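You operate a simulated robot arm through the tools that you are given. There is no shell and no other tool.

You run a simulated two-armed robot. Do the job below in one go: nothing can be reset, and whatever is moved stays where it is left.

## Task
Clear the tester: open its lever, sort the bobbin by the counter, put the weight back, reset the counter. Set down upright: small bobbin.

The check looks at the end state, three seconds after you hand in, the way a careful person would. Anything else that was tipped, shoved, dropped, spilled or broken makes it a failure.

## Robot
Two 7-joint arms with two-finger parallel grippers on one trunk that stands fixed in place. Base frame: the origin is at the foot of the trunk, x ahead of it, y to its left, z up; the work surface is at about z = 0.82. Units: m, rad, N and s.
The left shoulder is at [0.071, 0.156, 1.055], the right one opposite. Each reaches about 1.231 m from its shoulder. Payload 3.91 kg a hand.
The TCP of each hand is the grasp point between the finger pads, 0.03 m short of the fingertips. In the tool frame z runs along the fingers and y along their closing line. Largest opening 0.11 m; finger width 0.02, thickness 0.01; the body of the gripper, 0.048 by 0.112 m, starts 0.055 m behind the TCP.
Orientation is that of the tool frame in the base frame, as [roll, pitch, yaw] about the fixed x, y, z axes, in that order (R = Rz(yaw) Ry(pitch) Rx(roll)). With the fingers straight down and closing along the base's y, the tool's x points along the base's -x, its y along +y and its z along -z.

## Interface
- The arms move only by the tool step_arm. It takes "left_plan", "right_plan" or both (then of equal length, played together; a hand with none holds still); each is a list of rows, each a list of 6 numbers: the shift along the tool's x, y, z in units of 300 mm (1.0 is 300 mm), then the turn, a rotation vector about the tool's x, y, z in units of 45 degrees (1.0 is 45 degrees). In form: [[dx, dy, dz, wx, wy, wz], ...]. A call has 1 to 20 rows; each row is the pose to reach, as a shift and turn from the pose commanded when the call began, along the tool's axes at that moment. "left_fingers" and "right_fingers" are, for a hand that has rows, the gripper command, from -1 (fully open) to 1 (shut), values between in proportion, set as the call begins (left out, the last holds). A call with a number of a shift or a turn outside -1 to 1 is refused whole. A row lasts 0.2 s, in which the tool goes at most 0.05 m and 0.15 rad; a call with a longer step from one row to the next is refused whole, and so is a gripper value outside its range. Where a pose cannot be reached the arm comes as near as it can. A force on the tool above 60 N (or 10 N above the force at the start of the call, whichever is more), or a blocked arm, ends the call early, and 0.2 s more pass. The fingers move at their own pace (about 0.108 m/s each) and stop on an object; they squeeze with about 23 N. The grip force told is the motor's: it shows also when the fingers shut on nothing. Time passes only in rows, and 0.2 s behind the last, so rows that repeat a pose let the fingers close. The reply holds the time, the measured pose of the TCP, the force on the tool along the base axes, the opening and the grip force, in the units named above and with some noise, with the torque about the TCP (base axes, N m) and any sound that the robot's microphone picked up, and new pictures: "views" is both (left out), scene, wrist or none (wrist: the cameras of the hands that moved).
- Cameras (640 x 400 px; columns grow to the right, rows downward): "scene" is now at [0.1344, -0.0012, 1.3071]; the picture's right is [-0.06, -1.00, 0.00], its down [-0.44, 0.02, -0.90] and it looks along [0.90, -0.05, -0.44] (base axes); focal length 341 px, centre (320, 200). "left" rides on the left gripper at [0.072, -0.017, -0.103] in its tool frame; the picture's right is [0.23, 0.97, 0.00], its down [-0.76, 0.18, -0.62] and it looks along [-0.61, 0.14, 0.78] (tool axes); focal length 222 px, centre (320, 200). "right" rides on the right gripper at [0.072, 0.017, -0.103] in its tool frame; the picture's right is [-0.23, 0.97, 0.00], its down [-0.76, -0.18, -0.62] and it looks along [-0.61, -0.14, 0.78] (tool axes); focal length 222 px, centre (320, 200). There is no depth. A picture from a camera that has moved, and an enlarged one, comes with that camera's place and axes in the base frame and with its lens. The place of the scene camera against the robot may be out by one fixed shift of up to 0.018 m in any direction.
- lift_body(by): slides the trunk up (or, below 0, down) by that many m; the arms and the scene camera ride with it, the base frame stays. It gives what a move gives, with no picture.
- pan_tilt(pan, tilt): turns the head with the scene camera to pan (to the left, within 1.501 rad either way) and tilt (down, from -0.506 to 1.204), counted from straight ahead of the robot. It gives what a move gives, and a new picture of the scene camera.
- enlarge(camera, box): a new picture of the part [left, top, right, bottom] of that camera's present view, enlarged. It takes no simulated time.
- job_done(): hands the job in; it is judged then, once.

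Nothing tells you positions but the pictures and the camera data. Unless the task says otherwise, let go and move clear before handing in.

The tools are called after "Call:" as name(argument=value, ...) on one line, values as JSON. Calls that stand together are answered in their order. step_arm: Moves the arms, as the interface text tells. Its arguments: {"type":"object","properties":{"left_plan":{"type":"array","items":{"type":"array","items":{"type":"number"}}},"left_fingers":{"type":"number"},"right_plan":{"type":"array","items":{"type":"array","items":{"type":"number"}}},"right_fingers":{"type":"number"},"views":{"type":"string","enum":["both","scene","wrist","none"]}},"required":[]} The other tools are called the same way: lift_body (by) moves the trunk up or down; pan_tilt (pan, tilt) turns the head that bears the scene camera; enlarge (camera, box) takes an enlarged picture of a part of a camera's view; job_done () hands the job in.

At the start:

```text
clock: 0.0
left_tool_pos: [0.6961, 0.2482, 1.1352]
left_orientation: [3.142, -0.003, -3.14]
left_force: [-0.8, -0.3, -0.6]
left_torque: [0.01, 0.0, 0.02]
left_width: 0.1099
left_grasp_force: 0.1
right_tool_pos: [0.8768, -0.2614, 1.126]
right_orientation: [3.141, -0.001, -3.14]
right_force: [-1.0, -0.4, -0.1]
right_torque: [0.01, -0.01, 0.0]
right_width: 0.1098
right_grasp_force: 0.1
trunk travel left (down, up): [-0.5, 0.44]
head pan, tilt (commanded): [-0.056, 0.454]
```

scene: 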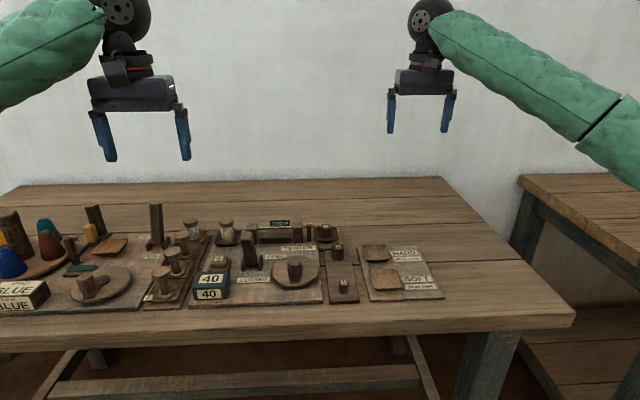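
right: 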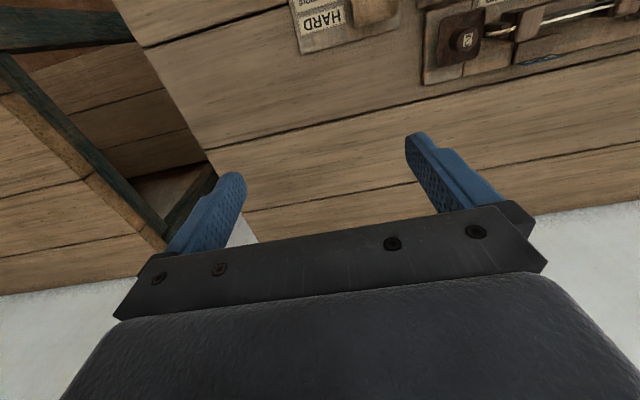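
left: 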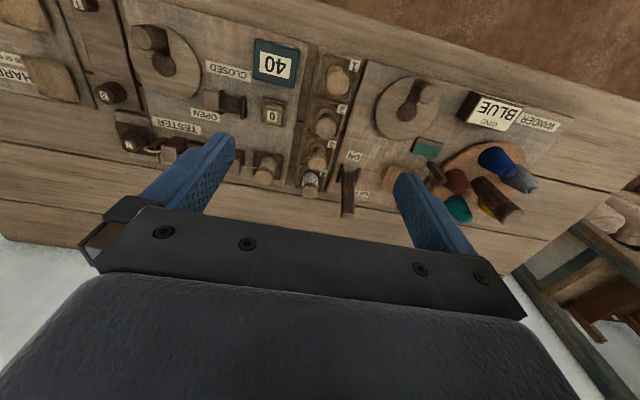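

I see a bench with a winder on the left, a tester in the middle with a counter, weights, and HARD/SOFT trays at the right. I'll enlarge the views to read the details first.

Call:
enlarge(camera="scene", box=[180, 190, 340, 310])

Call:
enlarge(camera="scene", box=[300, 200, 460, 310])

Call:
enlarge(camera="scene", box=[0, 190, 200, 320])

Call:
enlarge(camera="left", box=[60, 0, 360, 200])

```text
3.33 times, centred on (260, 250) of scene
camera zoom: at [0.1344, -0.0012, 1.3071], right [-0.06, -1.0, 0.0], down [-0.44, 0.02, -0.9], along [0.9, -0.05, -0.44], focal length 1137 px, centre (520, 33)
```

zoom: 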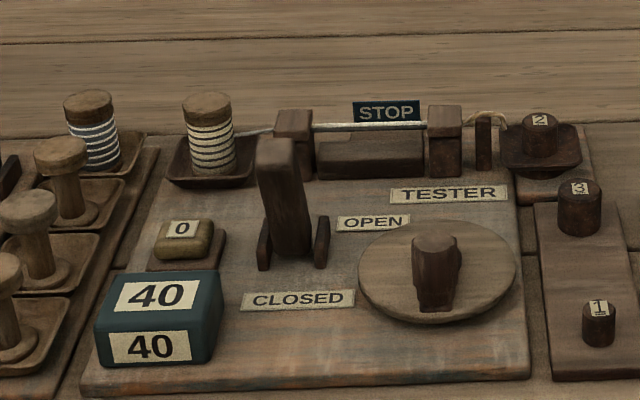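

```text
3.64 times, centred on (380, 255) of scene
camera zoom: at [0.1344, -0.0012, 1.3071], right [-0.06, -1.0, 0.0], down [-0.44, 0.02, -0.9], along [0.9, -0.05, -0.44], focal length 1241 px, centre (102, 0)
```

zoom: 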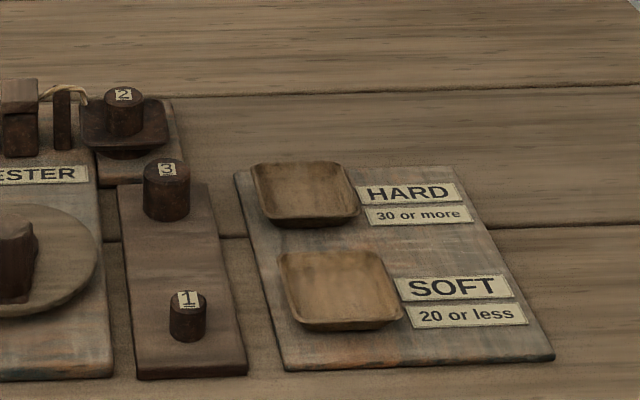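

```text
3.08 times, centred on (100, 255) of scene
camera zoom: at [0.1344, -0.0012, 1.3071], right [-0.06, -1.0, 0.0], down [-0.44, 0.02, -0.9], along [0.9, -0.05, -0.44], focal length 1050 px, centre (997, 31)
```

zoom: 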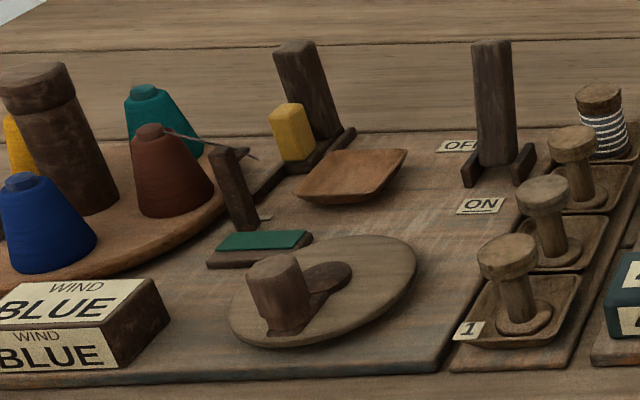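

```text
2.00 times, centred on (210, 100) of left
camera zoom: at [0.623, 0.2295, 1.2378], right [-0.23, 0.97, 0.0], down [0.76, 0.18, 0.62], along [0.61, 0.14, -0.78], focal length 444 px, centre (540, 400)
```

zoom: 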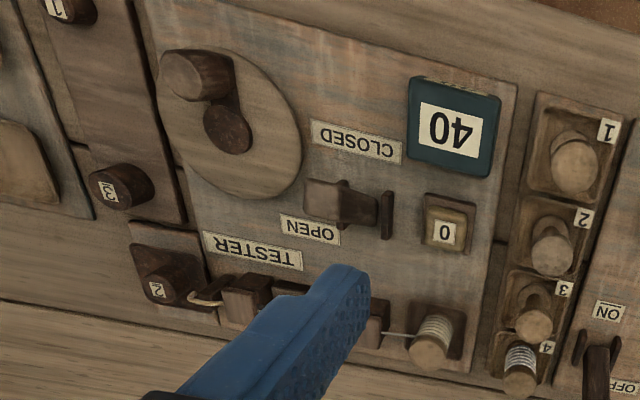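

The tester reads 40, so by the HARD "30 or more" tray label the bobbin belongs in HARD. Next I'll move the left hand (high up) for a closer look at the lever, the thread and the rack before touching anything.

Call:
step_arm(left_plan=[[0.064, -0.105, 0.037, 0, 0, 0], [0.128, -0.211, 0.073, 0, 0, 0], [0.192, -0.316, 0.11, 0, 0, 0], [0.256, -0.422, 0.146, 0, 0, 0], [0.32, -0.527, 0.183, 0, 0, 0], [0.32, -0.527, 0.183, 0, 0, 0]], views="both")

```text
clock: 1.4
left_tool_pos: [0.6004, 0.0899, 1.0796]
left_orientation: [3.141, 0.0, -3.14]
left_force: [-0.4, -0.6, 0.8]
left_torque: [0.0, 0.0, -0.01]
left_width: 0.1098
left_grasp_force: 0.2
right_tool_pos: [0.8765, -0.2604, 1.1264]
right_orientation: [-3.142, 0.001, -3.141]
right_force: [0.3, 0.2, -0.1]
right_torque: [0.0, -0.03, 0.04]
right_width: 0.1098
right_grasp_force: 0.1
trunk travel left (down, up): [-0.5, 0.44]
head pan, tilt (commanded): [-0.056, 0.454]
camera scene: at [0.1343, -0.0006, 1.3071], right [-0.05, -1.0, 0.0], down [-0.44, 0.02, -0.9], along [0.9, -0.05, -0.44], focal length 341 px, centre (320, 200)
camera left: at [0.5272, 0.0722, 1.182], right [-0.23, 0.97, 0.0], down [0.76, 0.18, 0.62], along [0.61, 0.14, -0.78], focal length 222 px, centre (320, 200)
```

scene: 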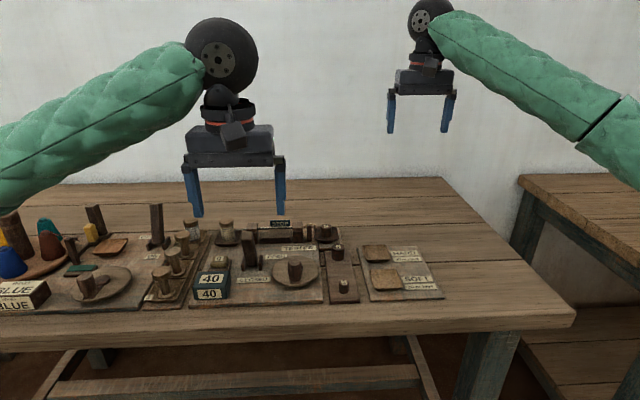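
left: 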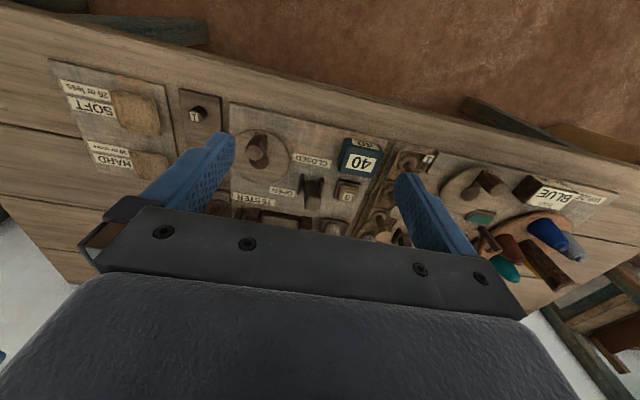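

Call:
enlarge(camera="left", box=[210, 120, 400, 240])

Call:
enlarge(camera="scene", box=[200, 210, 290, 266])

Call:
enlarge(camera="scene", box=[290, 215, 380, 271])

Call:
enlarge(camera="scene", box=[310, 250, 400, 306])

```text
3.33 times, centred on (305, 180) of left
camera zoom: at [0.5272, 0.0722, 1.182], right [-0.23, 0.97, 0.0], down [0.76, 0.18, 0.62], along [0.61, 0.14, -0.78], focal length 740 px, centre (370, 267)
```

zoom: 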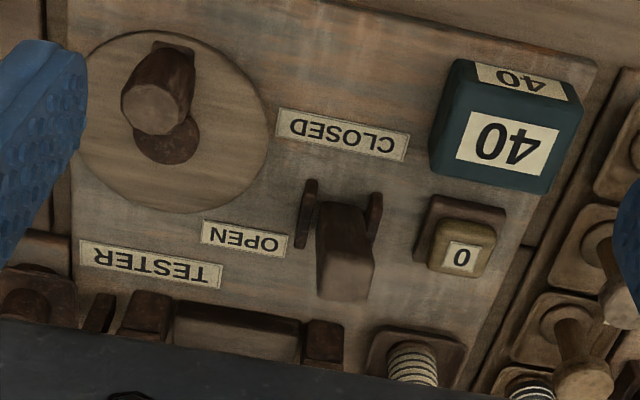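

```text
7.11 times, centred on (245, 238) of scene
camera zoom: at [0.1343, -0.0006, 1.3071], right [-0.05, -1.0, 0.0], down [-0.44, 0.02, -0.9], along [0.9, -0.05, -0.44], focal length 2426 px, centre (853, -70)
```

zoom: 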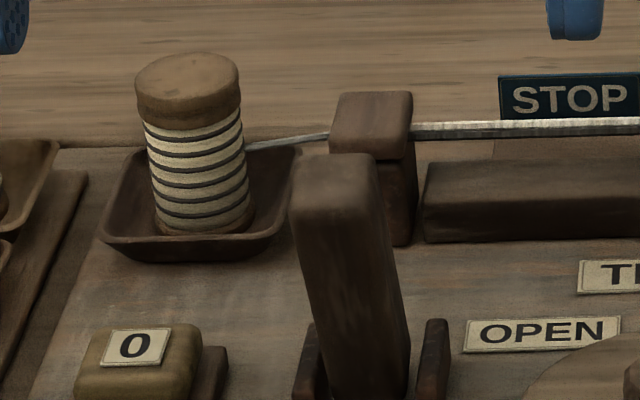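

```text
7.11 times, centred on (335, 243) of scene
camera zoom: at [0.1343, -0.0006, 1.3071], right [-0.05, -1.0, 0.0], down [-0.44, 0.02, -0.9], along [0.9, -0.05, -0.44], focal length 2426 px, centre (213, -106)
```

zoom: 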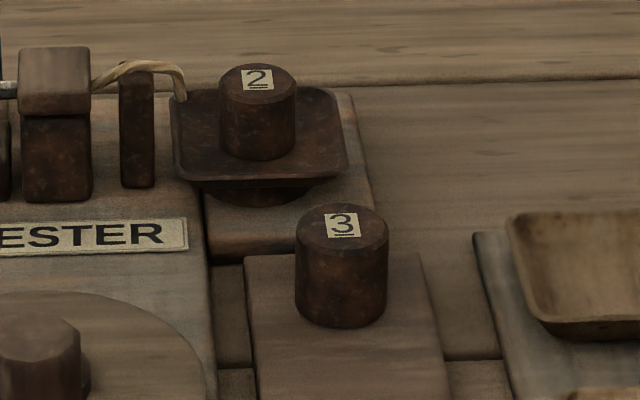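

```text
7.11 times, centred on (355, 278) of scene
camera zoom: at [0.1343, -0.0006, 1.3071], right [-0.05, -1.0, 0.0], down [-0.44, 0.02, -0.9], along [0.9, -0.05, -0.44], focal length 2426 px, centre (71, -355)
```

zoom: 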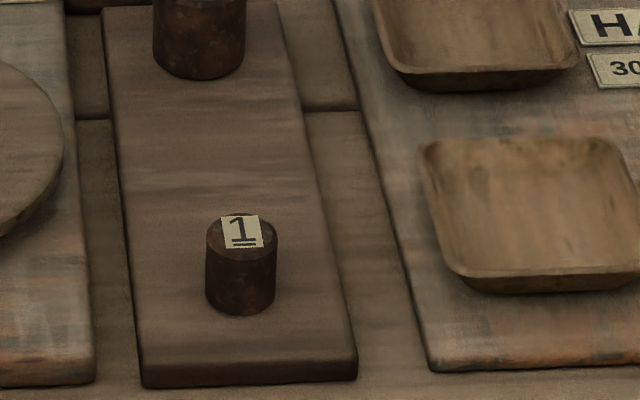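

Call:
enlarge(camera="scene", box=[170, 150, 300, 231])

Call:
enlarge(camera="scene", box=[370, 60, 470, 140])

```text
4.92 times, centred on (235, 190) of scene
camera zoom: at [0.1343, -0.0006, 1.3071], right [-0.05, -1.0, 0.0], down [-0.44, 0.02, -0.9], along [0.9, -0.05, -0.44], focal length 1680 px, centre (738, 247)
```

zoom: 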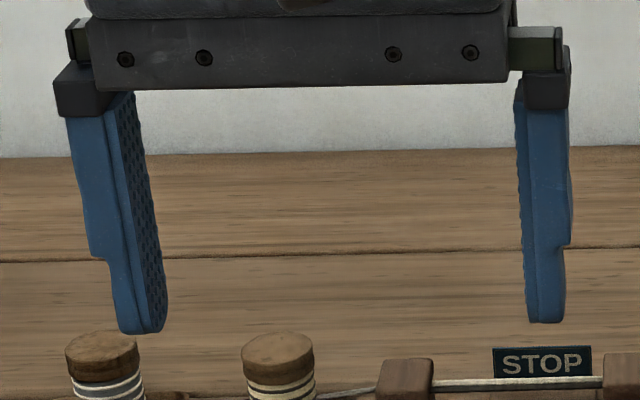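

```text
5.00 times, centred on (420, 100) of scene
camera zoom: at [0.1343, -0.0006, 1.3071], right [-0.05, -1.0, 0.0], down [-0.44, 0.02, -0.9], along [0.9, -0.05, -0.44], focal length 1706 px, centre (-180, 700)
```

zoom: 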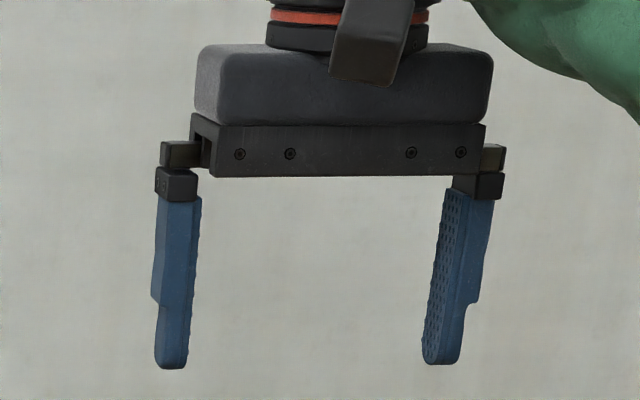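

The lever seems to lean toward the robot (CLOSED side), so it must be pushed away from me (+x) to OPEN. I'll close the left fingers and go nearer, still above everything, for a precise look.

Call:
step_arm(left_plan=[[-0.067, 0.032, 0.134, 0, 0, 0], [-0.133, 0.063, 0.267, 0, 0, 0], [-0.133, 0.063, 0.267, 0, 0, 0], [-0.133, 0.063, 0.267, 0, 0, 0]], left_fingers=1, views="both")

Call:
enlarge(camera="left", box=[220, 60, 460, 210])

Call:
enlarge(camera="scene", box=[200, 190, 300, 270])

```text
clock: 2.4
left_tool_pos: [0.6384, 0.1116, 0.997]
left_orientation: [-3.139, -0.001, -3.14]
left_force: [-1.0, -0.7, 0.1]
left_torque: [-0.02, -0.01, 0.03]
left_width: 0.0001
left_grasp_force: 23.0
right_tool_pos: [0.8767, -0.2609, 1.126]
right_orientation: [3.14, 0.0, -3.14]
right_force: [1.3, 0.4, -0.1]
right_torque: [0.0, -0.03, 0.0]
right_width: 0.1103
right_grasp_force: 0.1
trunk travel left (down, up): [-0.5, 0.44]
head pan, tilt (commanded): [-0.056, 0.454]
camera scene: at [0.1346, -0.0011, 1.307], right [-0.05, -1.0, 0.0], down [-0.44, 0.02, -0.9], along [0.9, -0.05, -0.44], focal length 341 px, centre (320, 200)
camera left: at [0.5651, 0.0938, 1.0992], right [-0.23, 0.97, 0.0], down [0.76, 0.18, 0.62], along [0.61, 0.14, -0.78], focal length 222 px, centre (320, 200)
```

scene: 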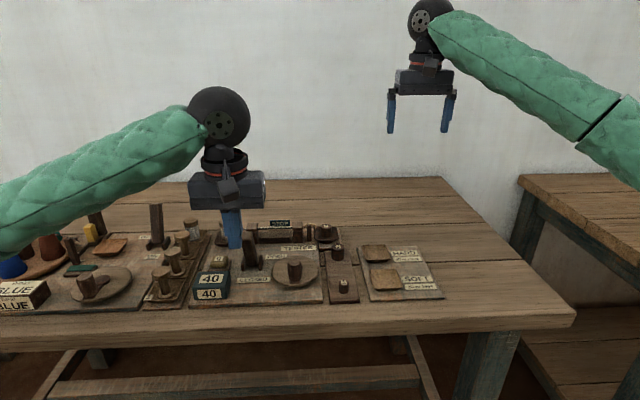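
left: 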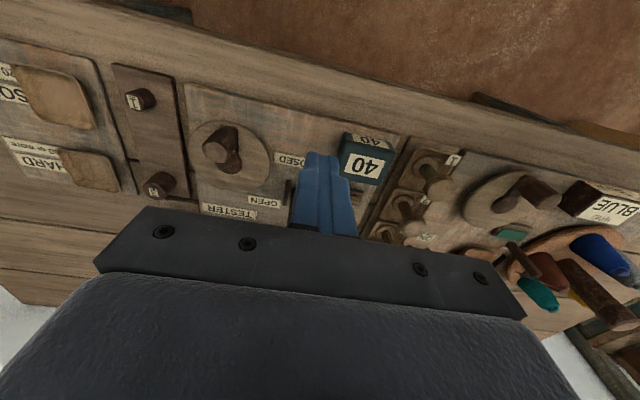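

```text
2.67 times, centred on (340, 135) of left
camera zoom: at [0.5651, 0.0938, 1.0992], right [-0.23, 0.97, 0.0], down [0.76, 0.18, 0.62], along [0.61, 0.14, -0.78], focal length 592 px, centre (267, 373)
```

zoom: 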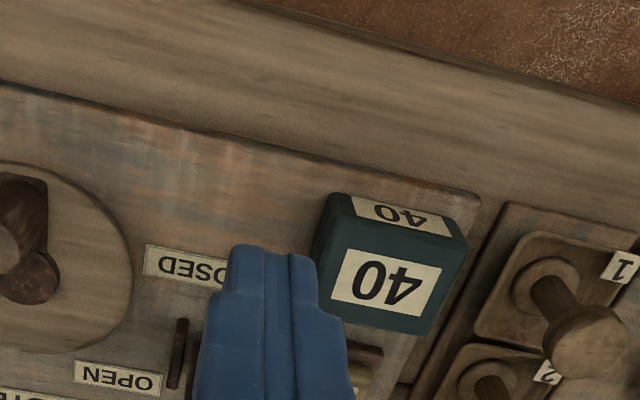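

```text
5.00 times, centred on (250, 230) of scene
camera zoom: at [0.1346, -0.0011, 1.307], right [-0.05, -1.0, 0.0], down [-0.44, 0.02, -0.9], along [0.9, -0.05, -0.44], focal length 1706 px, centre (670, 50)
```

zoom: 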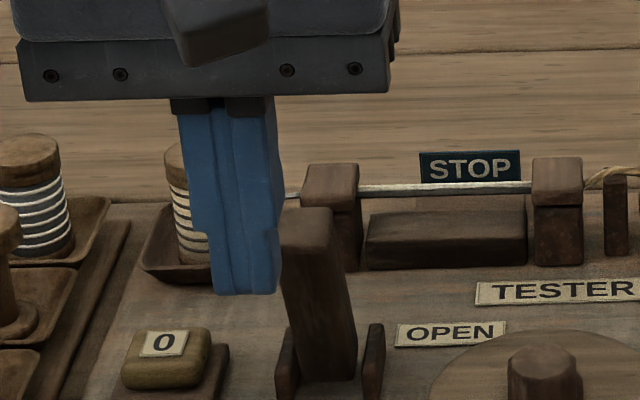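

The lever's top is at about (0.732, 0.110, 0.918), leaning toward the robot about 17° (CLOSED). I'll lower the closed fingers just in front of it and then push slowly away toward OPEN.

Call:
step_arm(left_plan=[[-0.057, -0.002, 0.091, 0, 0, 0], [-0.115, -0.004, 0.182, 0, 0, 0], [-0.172, -0.005, 0.273, 0, 0, 0], [-0.172, -0.005, 0.273, 0, 0, 0]], views="scene")

Call:
enlarge(camera="scene", box=[200, 190, 300, 270])

```text
clock: 3.4
left_tool_pos: [0.6912, 0.1115, 0.918]
left_orientation: [-3.141, 0.001, 3.141]
left_force: [-0.1, 0.0, 0.4]
left_torque: [-0.02, -0.03, 0.0]
left_width: 0.0
left_grasp_force: 22.9
right_tool_pos: [0.8759, -0.2618, 1.1269]
right_orientation: [3.141, 0.001, -3.14]
right_force: [0.2, 0.4, 1.4]
right_torque: [0.02, 0.04, 0.03]
right_width: 0.1098
right_grasp_force: 0.0
trunk travel left (down, up): [-0.5, 0.44]
head pan, tilt (commanded): [-0.056, 0.454]
camera scene: at [0.1339, -0.0014, 1.3072], right [-0.06, -1.0, 0.0], down [-0.44, 0.02, -0.9], along [0.9, -0.05, -0.44], focal length 341 px, centre (320, 200)
```

scene: 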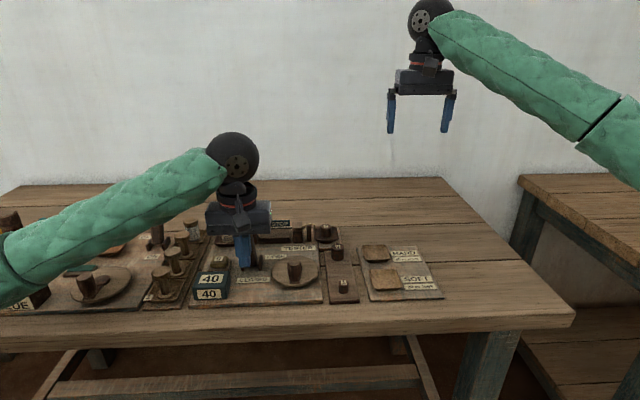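

```text
5.00 times, centred on (250, 230) of scene
camera zoom: at [0.1339, -0.0014, 1.3072], right [-0.06, -1.0, 0.0], down [-0.44, 0.02, -0.9], along [0.9, -0.05, -0.44], focal length 1706 px, centre (670, 50)
```

zoom: 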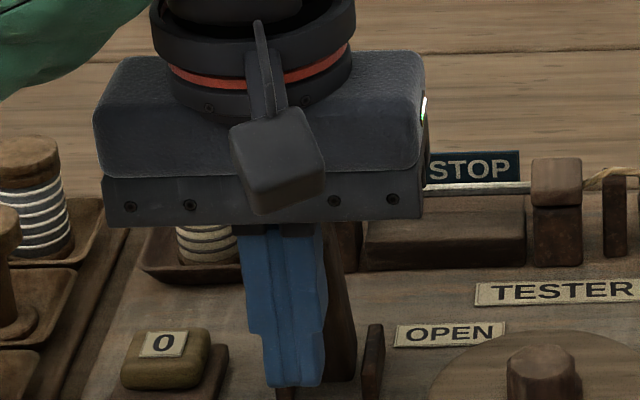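

Call:
step_arm(left_plan=[[-0.04, 0, 0, 0, 0, 0], [-0.08, 0, 0, 0, 0, 0], [-0.11, 0, 0, 0, 0, 0], [-0.14, 0, 0, 0, 0, 0], [-0.16, 0, 0, 0, 0, 0], [-0.18, 0, 0, 0, 0, 0]], views="both")

Call:
enlarge(camera="scene", box=[200, 190, 340, 290])

```text
clock: 4.8
left_tool_pos: [0.7464, 0.1069, 0.9196]
left_orientation: [-3.14, 0.0, -3.141]
left_force: [-0.7, 0.5, 0.3]
left_torque: [0.01, 0.02, -0.01]
left_width: 0.0
left_grasp_force: 22.9
right_tool_pos: [0.8778, -0.2605, 1.1262]
right_orientation: [3.141, 0.0, -3.141]
right_force: [0.0, 0.0, 0.3]
right_torque: [0.01, 0.0, 0.04]
right_width: 0.1097
right_grasp_force: 0.1
trunk travel left (down, up): [-0.5, 0.44]
head pan, tilt (commanded): [-0.056, 0.454]
camera scene: at [0.1345, -0.0014, 1.3071], right [-0.06, -1.0, 0.0], down [-0.44, 0.02, -0.9], along [0.9, -0.05, -0.44], focal length 341 px, centre (320, 200)
camera left: at [0.6733, 0.0884, 1.0214], right [-0.23, 0.97, 0.0], down [0.76, 0.18, 0.62], along [0.61, 0.14, -0.78], focal length 222 px, centre (320, 200)
```

scene: 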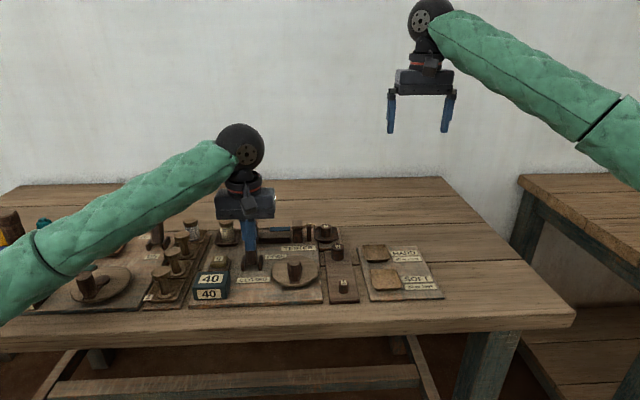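
left: 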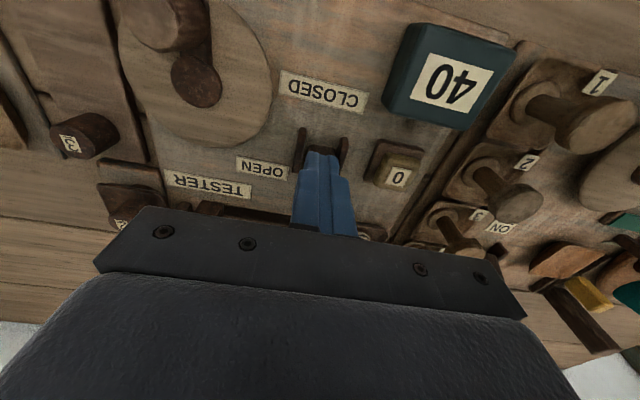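

```text
4.00 times, centred on (270, 240) of scene
camera zoom: at [0.1345, -0.0014, 1.3071], right [-0.06, -1.0, 0.0], down [-0.44, 0.02, -0.9], along [0.9, -0.05, -0.44], focal length 1365 px, centre (520, 40)
```

zoom: 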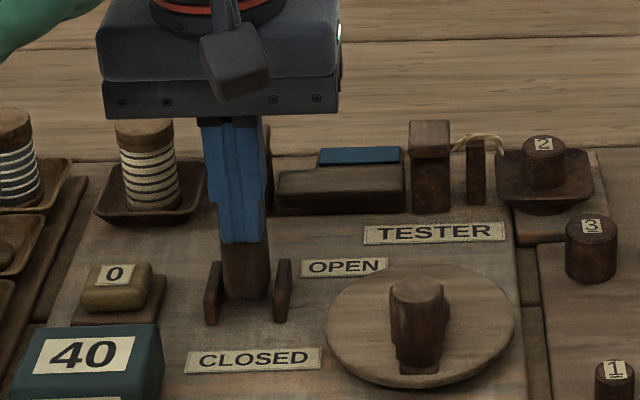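

Call:
step_arm(left_plan=[[-0.02, 0, 0, 0, 0, 0], [-0.04, 0, 0, 0, 0, 0], [-0.055, 0, 0, 0, 0, 0], [-0.07, 0, 0, 0, 0, 0]], views="none")

Call:
enlarge(camera="scene", box=[200, 190, 340, 290])

```text
clock: 5.8
left_tool_pos: [0.7602, 0.1061, 0.9194]
left_orientation: [3.139, -0.007, 3.134]
left_force: [-44.2, 16.1, 10.1]
left_torque: [0.88, 1.26, 0.07]
left_width: 0.0
left_grasp_force: 23.2
right_tool_pos: [0.8741, -0.2602, 1.1289]
right_orientation: [-3.141, 0.003, -3.14]
right_force: [0.4, 0.9, 0.5]
right_torque: [-0.05, 0.01, -0.03]
right_width: 0.1098
right_grasp_force: 0.0
trunk travel left (down, up): [-0.5, 0.44]
head pan, tilt (commanded): [-0.056, 0.454]
stopped in row 4 (left hand): the force on the tool passed its limit at 72 N (the readings are from after the stop); the commanded pose is now the measured one
```

```text
4.00 times, centred on (270, 240) of scene
camera zoom: at [0.1308, 0.0002, 1.3078], right [-0.05, -1.0, 0.0], down [-0.44, 0.02, -0.9], along [0.9, -0.05, -0.44], focal length 1365 px, centre (520, 40)
```

zoom: 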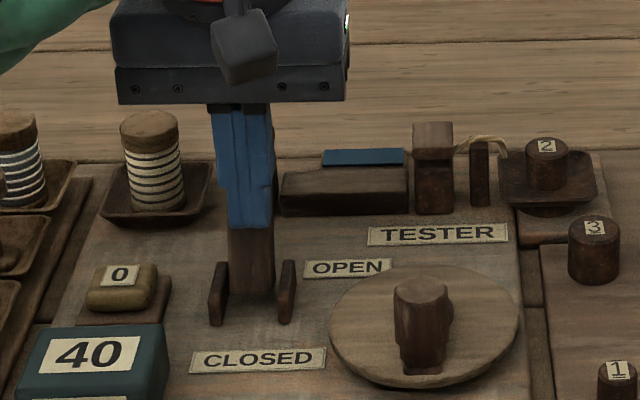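

The lever hit its far stop (OPEN) and the thread has released. I'll back off toward me, rise, and inspect.

Call:
step_arm(left_plan=[[0.05, 0, 0, 0, 0, 0], [0.12, 0, 0, 0, 0, 0], [0.15, 0, -0.15, 0, 0, 0], [0.2, 0, -0.3, 0, 0, 0], [0.3, 0.03, -0.4, 0, 0, 0], [0.3, 0.1, -0.45, 0, 0, 0], [0.3, 0.1, -0.45, 0, 0, 0]], left_fingers=-1, views="both")

Call:
enlarge(camera="scene", box=[200, 190, 340, 290])

Call:
enlarge(camera="left", box=[200, 60, 440, 210])

```text
clock: 7.4
left_tool_pos: [0.6751, 0.1308, 1.0531]
left_orientation: [3.139, -0.007, 3.135]
left_force: [0.2, 0.5, -0.3]
left_torque: [0.0, -0.04, 0.02]
left_width: 0.1097
left_grasp_force: 0.1
right_tool_pos: [0.8756, -0.2626, 1.126]
right_orientation: [-3.141, 0.001, -3.14]
right_force: [0.1, -0.7, 0.0]
right_torque: [0.0, 0.01, 0.02]
right_width: 0.1099
right_grasp_force: 0.0
trunk travel left (down, up): [-0.5, 0.44]
head pan, tilt (commanded): [-0.056, 0.454]
camera scene: at [0.1346, -0.0018, 1.307], right [-0.06, -1.0, 0.0], down [-0.44, 0.02, -0.9], along [0.9, -0.05, -0.44], focal length 341 px, centre (320, 200)
camera left: at [0.6017, 0.1138, 1.1569], right [-0.22, 0.98, 0.0], down [0.77, 0.17, 0.62], along [0.6, 0.14, -0.79], focal length 222 px, centre (320, 200)
```

scene: 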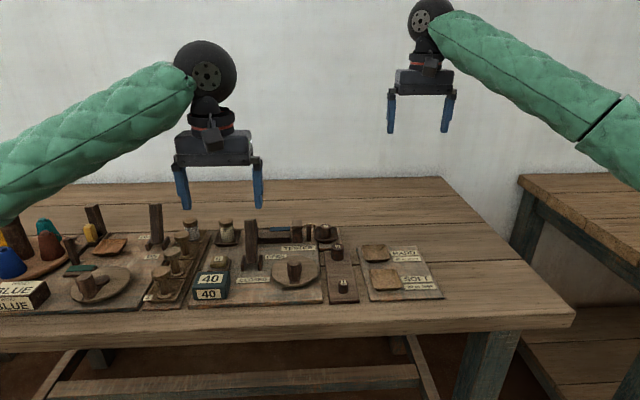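
left: 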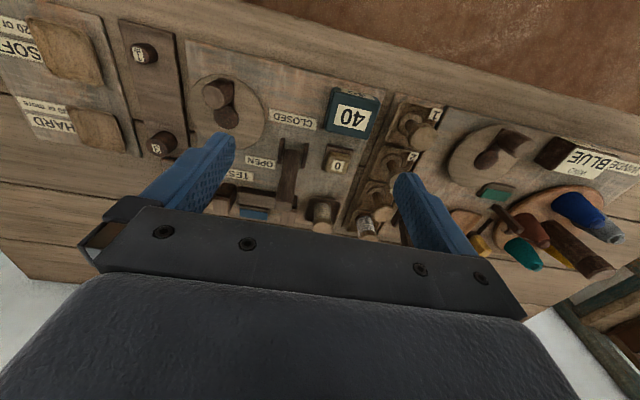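

```text
4.00 times, centred on (270, 240) of scene
camera zoom: at [0.1346, -0.0018, 1.307], right [-0.06, -1.0, 0.0], down [-0.44, 0.02, -0.9], along [0.9, -0.05, -0.44], focal length 1365 px, centre (520, 40)
```

zoom: 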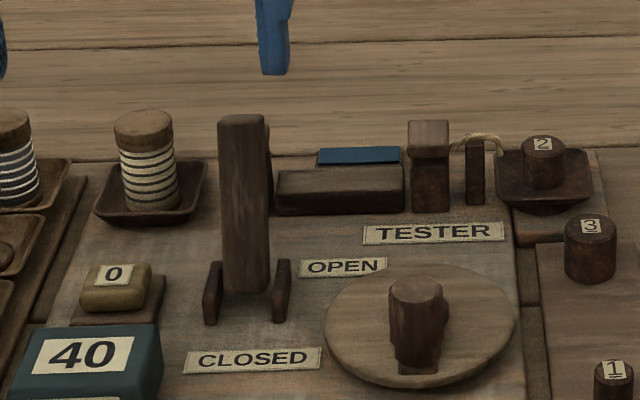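

```text
2.67 times, centred on (320, 135) of left
camera zoom: at [0.6017, 0.1138, 1.1569], right [-0.22, 0.98, 0.0], down [0.77, 0.17, 0.62], along [0.6, 0.14, -0.79], focal length 592 px, centre (320, 373)
```

zoom: 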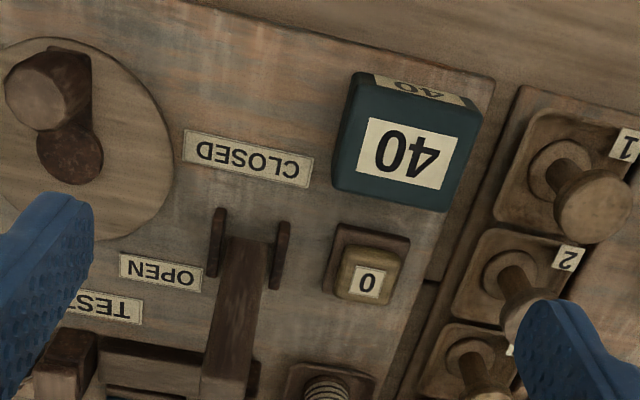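

The lever now leans away and rests at OPEN, the thread is released, and the counter still shows 40. I'll park the left hand clear to the left and bring the right hand in, turning it so its fingers close along x for the bobbin, because the clamp block is too close on the bobbin's right side for closing along y.

Call:
step_arm(left_plan=[[0.06, 0.129, -0.048, 0, 0, 0], [0.119, 0.257, -0.095, 0, 0, 0], [0.179, 0.386, -0.143, 0, 0, 0], [0.238, 0.514, -0.19, 0, 0, 0], [0.298, 0.643, -0.238, 0, 0, 0], [0.357, 0.771, -0.285, 0, 0, 0], [0.417, 0.9, -0.333, 0, 0, 0], [0.417, 0.9, -0.333, 0, 0, 0]], right_plan=[[0.036, 0.101, 0.012, 0, 0, -0.143], [0.072, 0.203, 0.025, 0, 0, -0.286], [0.108, 0.304, 0.037, 0, 0, -0.429], [0.144, 0.405, 0.05, 0, 0, -0.571], [0.18, 0.506, 0.062, 0, 0, -0.714], [0.216, 0.608, 0.075, 0, 0, -0.857], [0.252, 0.709, 0.087, 0, 0, -1.0], [0.252, 0.709, 0.087, 0, 0, -1.0]], views="both")

```text
clock: 9.2
left_tool_pos: [0.5558, 0.4, 1.1484]
left_orientation: [3.138, -0.007, 3.136]
left_force: [-0.5, -0.1, 0.8]
left_torque: [0.0, 0.02, -0.01]
left_width: 0.1102
left_grasp_force: 0.0
right_tool_pos: [0.802, -0.0476, 1.0989]
right_orientation: [3.139, 0.0, -2.355]
right_force: [0.2, -0.1, 1.0]
right_torque: [0.03, 0.01, -0.01]
right_width: 0.1096
right_grasp_force: 0.0
trunk travel left (down, up): [-0.5, 0.44]
head pan, tilt (commanded): [-0.056, 0.454]
camera scene: at [0.1351, -0.0022, 1.3069], right [-0.06, -1.0, 0.0], down [-0.44, 0.02, -0.9], along [0.9, -0.05, -0.44], focal length 341 px, centre (320, 200)
camera right: at [0.7384, -0.0862, 1.2023], right [-0.53, 0.85, 0.0], down [0.66, 0.41, 0.62], along [0.53, 0.33, -0.78], focal length 222 px, centre (320, 200)
camera left: at [0.4822, 0.3825, 1.2533], right [-0.22, 0.98, 0.01], down [0.77, 0.17, 0.62], along [0.6, 0.14, -0.79], focal length 222 px, centre (320, 200)
```

scene: 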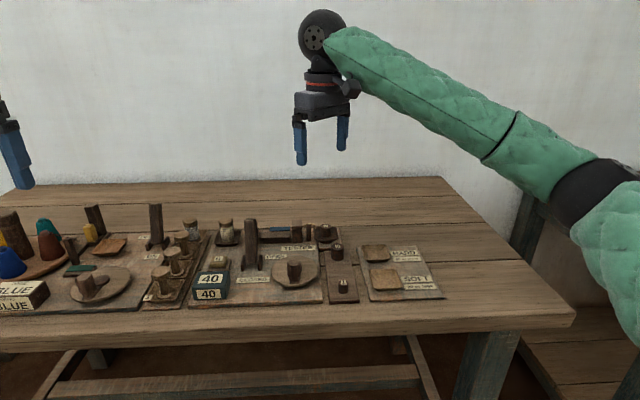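
right: 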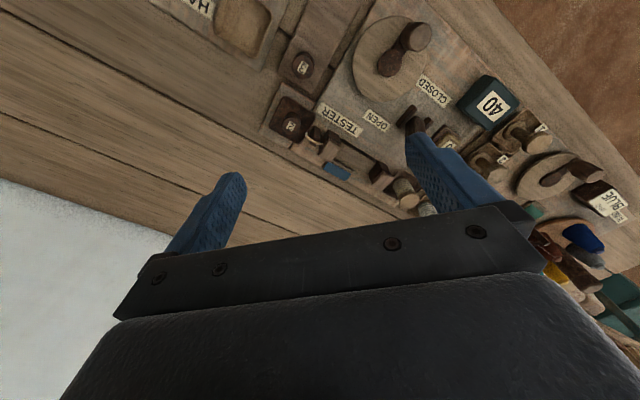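
left: 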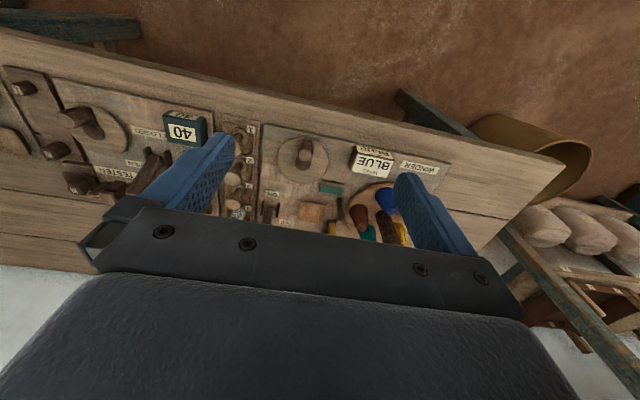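

Call:
step_arm(right_plan=[[-0.083, 0.049, 0.033, 0, 0, -0.167], [-0.166, 0.098, 0.066, 0, 0, -0.333], [-0.249, 0.147, 0.098, 0, 0, -0.5], [-0.332, 0.196, 0.131, 0, 0, -0.667], [-0.415, 0.245, 0.164, 0, 0, -0.833], [-0.498, 0.294, 0.197, 0, 0, -1.0], [-0.498, 0.294, 0.197, 0, 0, -1.0]], views="both")

Call:
enlarge(camera="right", box=[220, 80, 420, 205])

Call:
enlarge(camera="scene", box=[180, 150, 300, 250])

```text
clock: 10.8
left_tool_pos: [0.5546, 0.3997, 1.1517]
left_orientation: [3.138, -0.006, 3.137]
left_force: [0.1, 0.3, -0.5]
left_torque: [0.02, 0.02, 0.0]
left_width: 0.1101
left_grasp_force: 0.1
right_tool_pos: [0.8441, 0.1207, 1.0423]
right_orientation: [3.141, 0.002, -1.568]
right_force: [0.2, -0.1, 0.3]
right_torque: [0.02, 0.0, 0.0]
right_width: 0.1097
right_grasp_force: 0.1
trunk travel left (down, up): [-0.5, 0.44]
head pan, tilt (commanded): [-0.056, 0.454]
camera scene: at [0.134, -0.0017, 1.3072], right [-0.06, -1.0, 0.0], down [-0.44, 0.02, -0.9], along [0.9, -0.05, -0.44], focal length 341 px, centre (320, 200)
camera right: at [0.827, 0.0492, 1.1459], right [-0.97, 0.23, 0.0], down [0.18, 0.76, 0.62], along [0.14, 0.61, -0.78], focal length 222 px, centre (320, 200)
```

scene: 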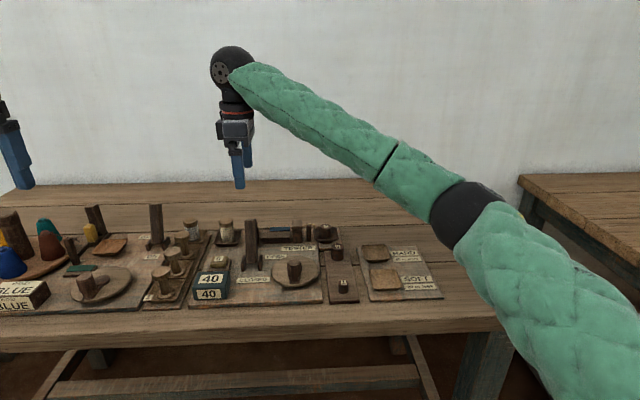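
right: 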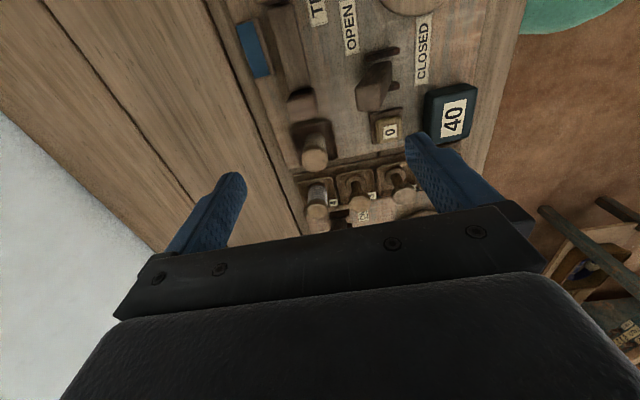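

```text
3.20 times, centred on (320, 142) of right
camera zoom: at [0.827, 0.0492, 1.1459], right [-0.97, 0.23, 0.0], down [0.18, 0.76, 0.62], along [0.14, 0.61, -0.78], focal length 711 px, centre (320, 384)
```

zoom: 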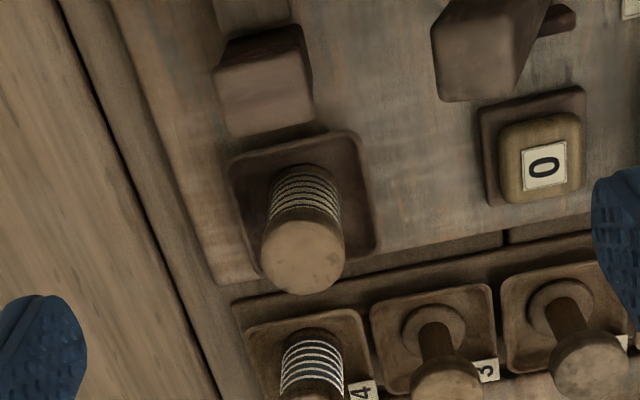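

```text
4.00 times, centred on (240, 200) of scene
camera zoom: at [0.134, -0.0017, 1.3072], right [-0.06, -1.0, 0.0], down [-0.44, 0.02, -0.9], along [0.9, -0.05, -0.44], focal length 1365 px, centre (640, 200)
```

zoom: 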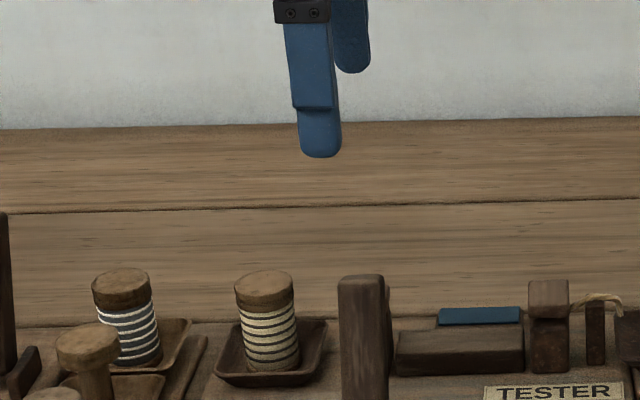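

The bobbin's top centre works out to about (0.865, 0.183, 0.890), 35 mm across and 52 mm tall. I'll hover above it with the fingers partly open and check the alignment.

Call:
step_arm(right_plan=[[-0.07, -0.024, 0.091, 0, 0, 0], [-0.14, -0.048, 0.182, 0, 0, 0], [-0.206, -0.071, 0.273, 0, 0, 0], [-0.206, -0.071, 0.273, 0, 0, 0]], right_fingers=-0.273, views="wrist")

Call:
enlarge(camera="right", box=[220, 100, 420, 225])

Call:
enlarge(camera="scene", box=[180, 170, 300, 250])

```text
clock: 11.8
left_tool_pos: [0.5533, 0.4008, 1.151]
left_orientation: [3.137, -0.009, 3.136]
left_force: [0.2, 0.4, 0.0]
left_torque: [0.04, -0.01, -0.03]
left_width: 0.1103
left_grasp_force: 0.0
right_tool_pos: [0.8629, 0.1833, 0.959]
right_orientation: [3.139, 0.0, -1.569]
right_force: [1.1, 0.0, 0.1]
right_torque: [0.0, -0.01, -0.01]
right_width: 0.07
right_grasp_force: 0.0
trunk travel left (down, up): [-0.5, 0.44]
head pan, tilt (commanded): [-0.056, 0.454]
camera right: at [0.846, 0.1118, 1.0625], right [-0.97, 0.23, 0.0], down [0.18, 0.76, 0.62], along [0.14, 0.61, -0.78], focal length 222 px, centre (320, 200)
```

right: 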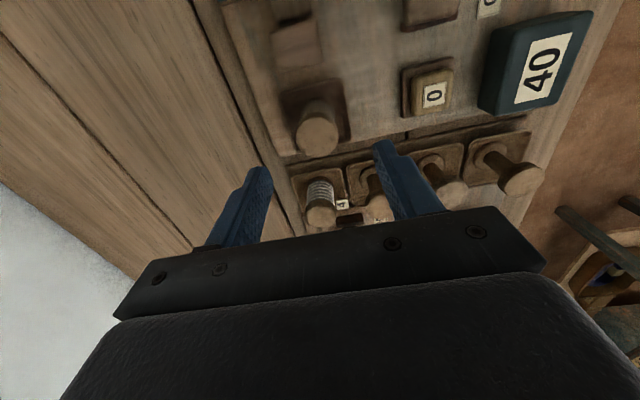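

```text
3.20 times, centred on (320, 162) of right
camera zoom: at [0.846, 0.1118, 1.0625], right [-0.97, 0.23, 0.0], down [0.18, 0.76, 0.62], along [0.14, 0.61, -0.78], focal length 711 px, centre (320, 320)
```

zoom: 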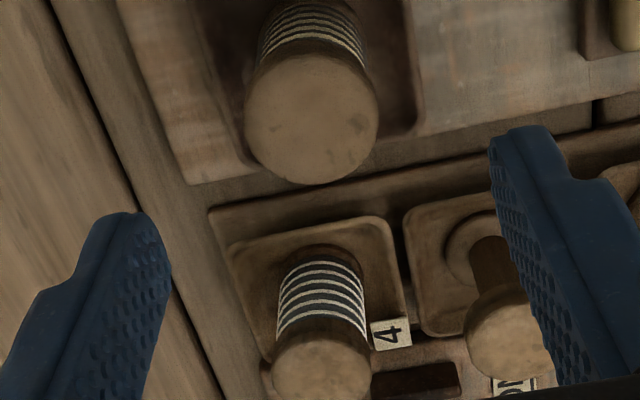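

```text
5.00 times, centred on (240, 210) of scene
camera zoom: at [0.1338, -0.0016, 1.3072], right [-0.06, -1.0, 0.0], down [-0.44, 0.02, -0.9], along [0.9, -0.05, -0.44], focal length 1706 px, centre (720, 150)
```

zoom: 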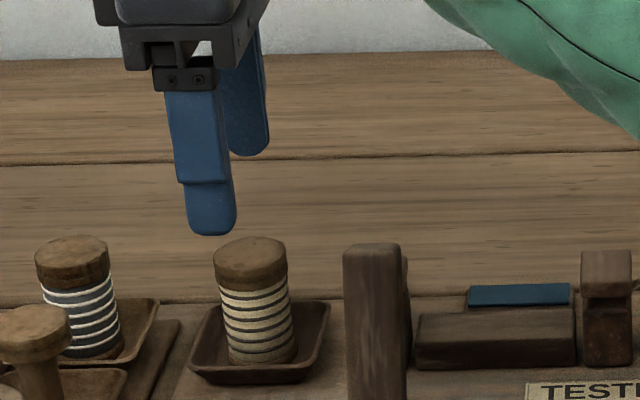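

Call:
step_arm(right_plan=[[0.0, -0.003, 0.07, 0, 0, 0], [0.003, -0.003, 0.14, 0, 0, 0], [0.003, -0.003, 0.2, 0, 0, 0], [0.003, -0.003, 0.23, 0, 0, 0], [0.003, -0.003, 0.23, 0, 0, 0]], views="wrist")

Call:
enlarge(camera="scene", box=[180, 190, 300, 270])

Call:
enlarge(camera="right", box=[220, 100, 420, 225])

```text
clock: 13.0
left_tool_pos: [0.555, 0.4013, 1.1495]
left_orientation: [3.141, -0.006, 3.136]
left_force: [-0.9, 0.5, -0.4]
left_torque: [0.0, 0.02, -0.01]
left_width: 0.1101
left_grasp_force: 0.0
right_tool_pos: [0.8659, 0.1797, 0.8906]
right_orientation: [3.141, 0.001, -1.569]
right_force: [0.6, -0.3, 0.1]
right_torque: [0.03, 0.03, -0.01]
right_width: 0.0703
right_grasp_force: 0.2
trunk travel left (down, up): [-0.5, 0.44]
head pan, tilt (commanded): [-0.056, 0.454]
camera right: at [0.8483, 0.109, 0.9943], right [-0.97, 0.23, 0.0], down [0.18, 0.76, 0.62], along [0.14, 0.61, -0.78], focal length 222 px, centre (320, 200)
```

right: 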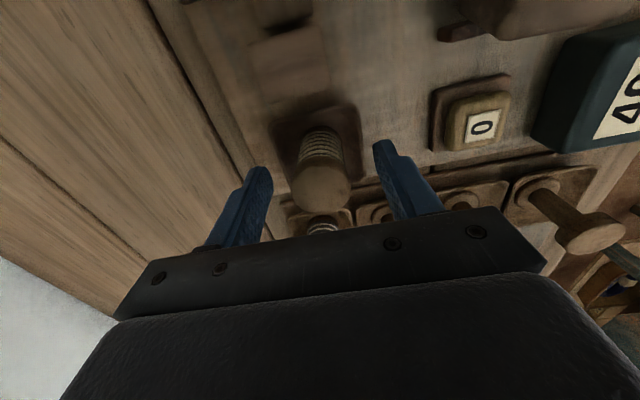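

```text
5.00 times, centred on (240, 230) of scene
camera zoom: at [0.1343, -0.0009, 1.3071], right [-0.06, -1.0, 0.0], down [-0.44, 0.02, -0.9], along [0.9, -0.05, -0.44], focal length 1706 px, centre (720, 50)
```

zoom: 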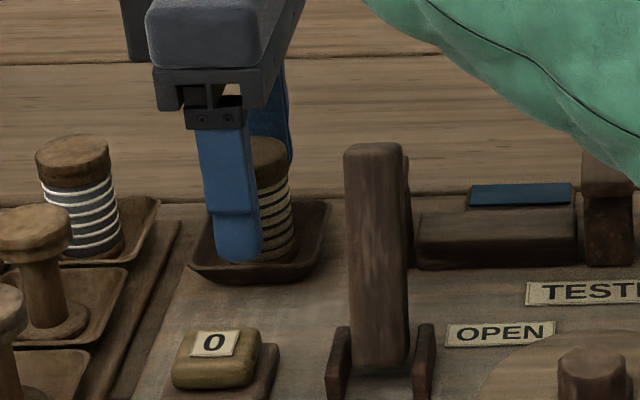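

```text
3.20 times, centred on (320, 162) of right
camera zoom: at [0.8483, 0.109, 0.9943], right [-0.97, 0.23, 0.0], down [0.18, 0.76, 0.62], along [0.14, 0.61, -0.78], focal length 711 px, centre (320, 320)
```

zoom: 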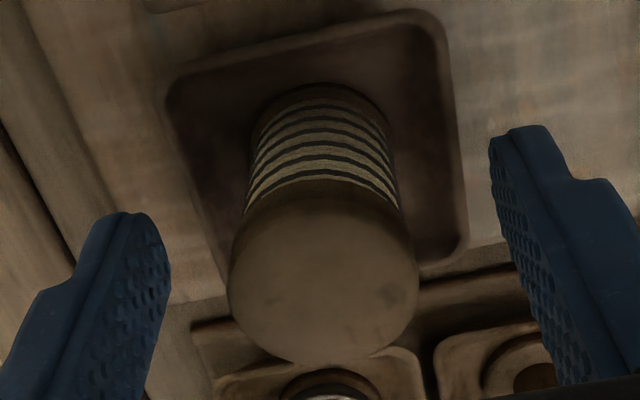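

Aligned within 2 mm. Now closing on the bobbin.

Call:
step_arm(right_plan=[[-0.007, 0.004, 0, 0, 0, 0], [-0.007, 0.004, 0, 0, 0, 0], [-0.007, 0.004, 0, 0, 0, 0], [-0.007, 0.004, 0, 0, 0, 0]], right_fingers=1, views="wrist")

Call:
enlarge(camera="scene", box=[180, 190, 300, 270])

```text
clock: 14.0
left_tool_pos: [0.5541, 0.4014, 1.1495]
left_orientation: [3.139, -0.006, 3.136]
left_force: [0.3, 0.7, 1.0]
left_torque: [-0.04, 0.01, -0.03]
left_width: 0.1102
left_grasp_force: 0.1
right_tool_pos: [0.8651, 0.183, 0.8904]
right_orientation: [-3.141, 0.0, -1.57]
right_force: [-1.2, 0.4, 3.5]
right_torque: [0.04, 0.05, -0.02]
right_width: 0.0325
right_grasp_force: 22.9
trunk travel left (down, up): [-0.5, 0.44]
head pan, tilt (commanded): [-0.056, 0.454]
camera right: at [0.8473, 0.1108, 0.9941], right [-0.97, 0.23, 0.0], down [0.18, 0.76, 0.62], along [0.14, 0.61, -0.78], focal length 222 px, centre (320, 200)
```

right: 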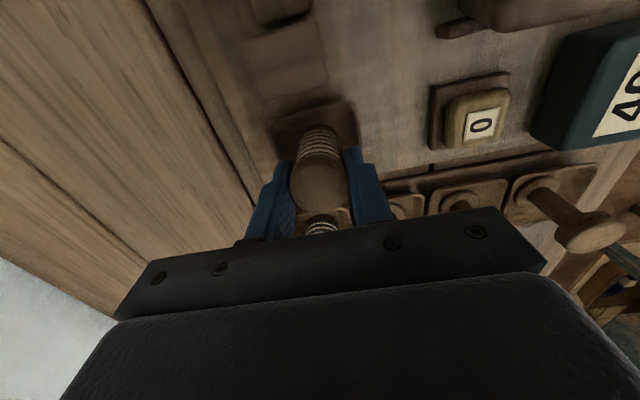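

```text
5.00 times, centred on (240, 230) of scene
camera zoom: at [0.1341, -0.0009, 1.3072], right [-0.06, -1.0, 0.0], down [-0.44, 0.02, -0.9], along [0.9, -0.05, -0.44], focal length 1706 px, centre (720, 50)
```

zoom: 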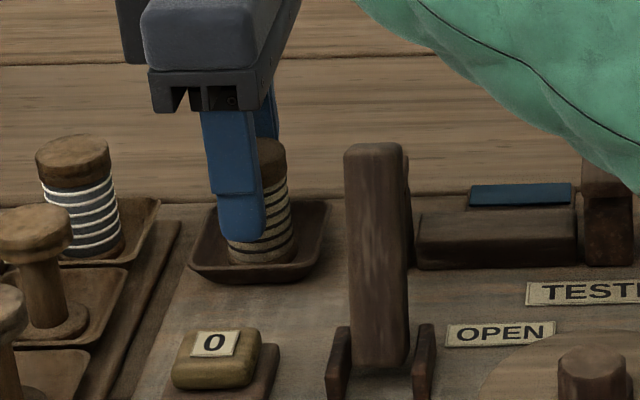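

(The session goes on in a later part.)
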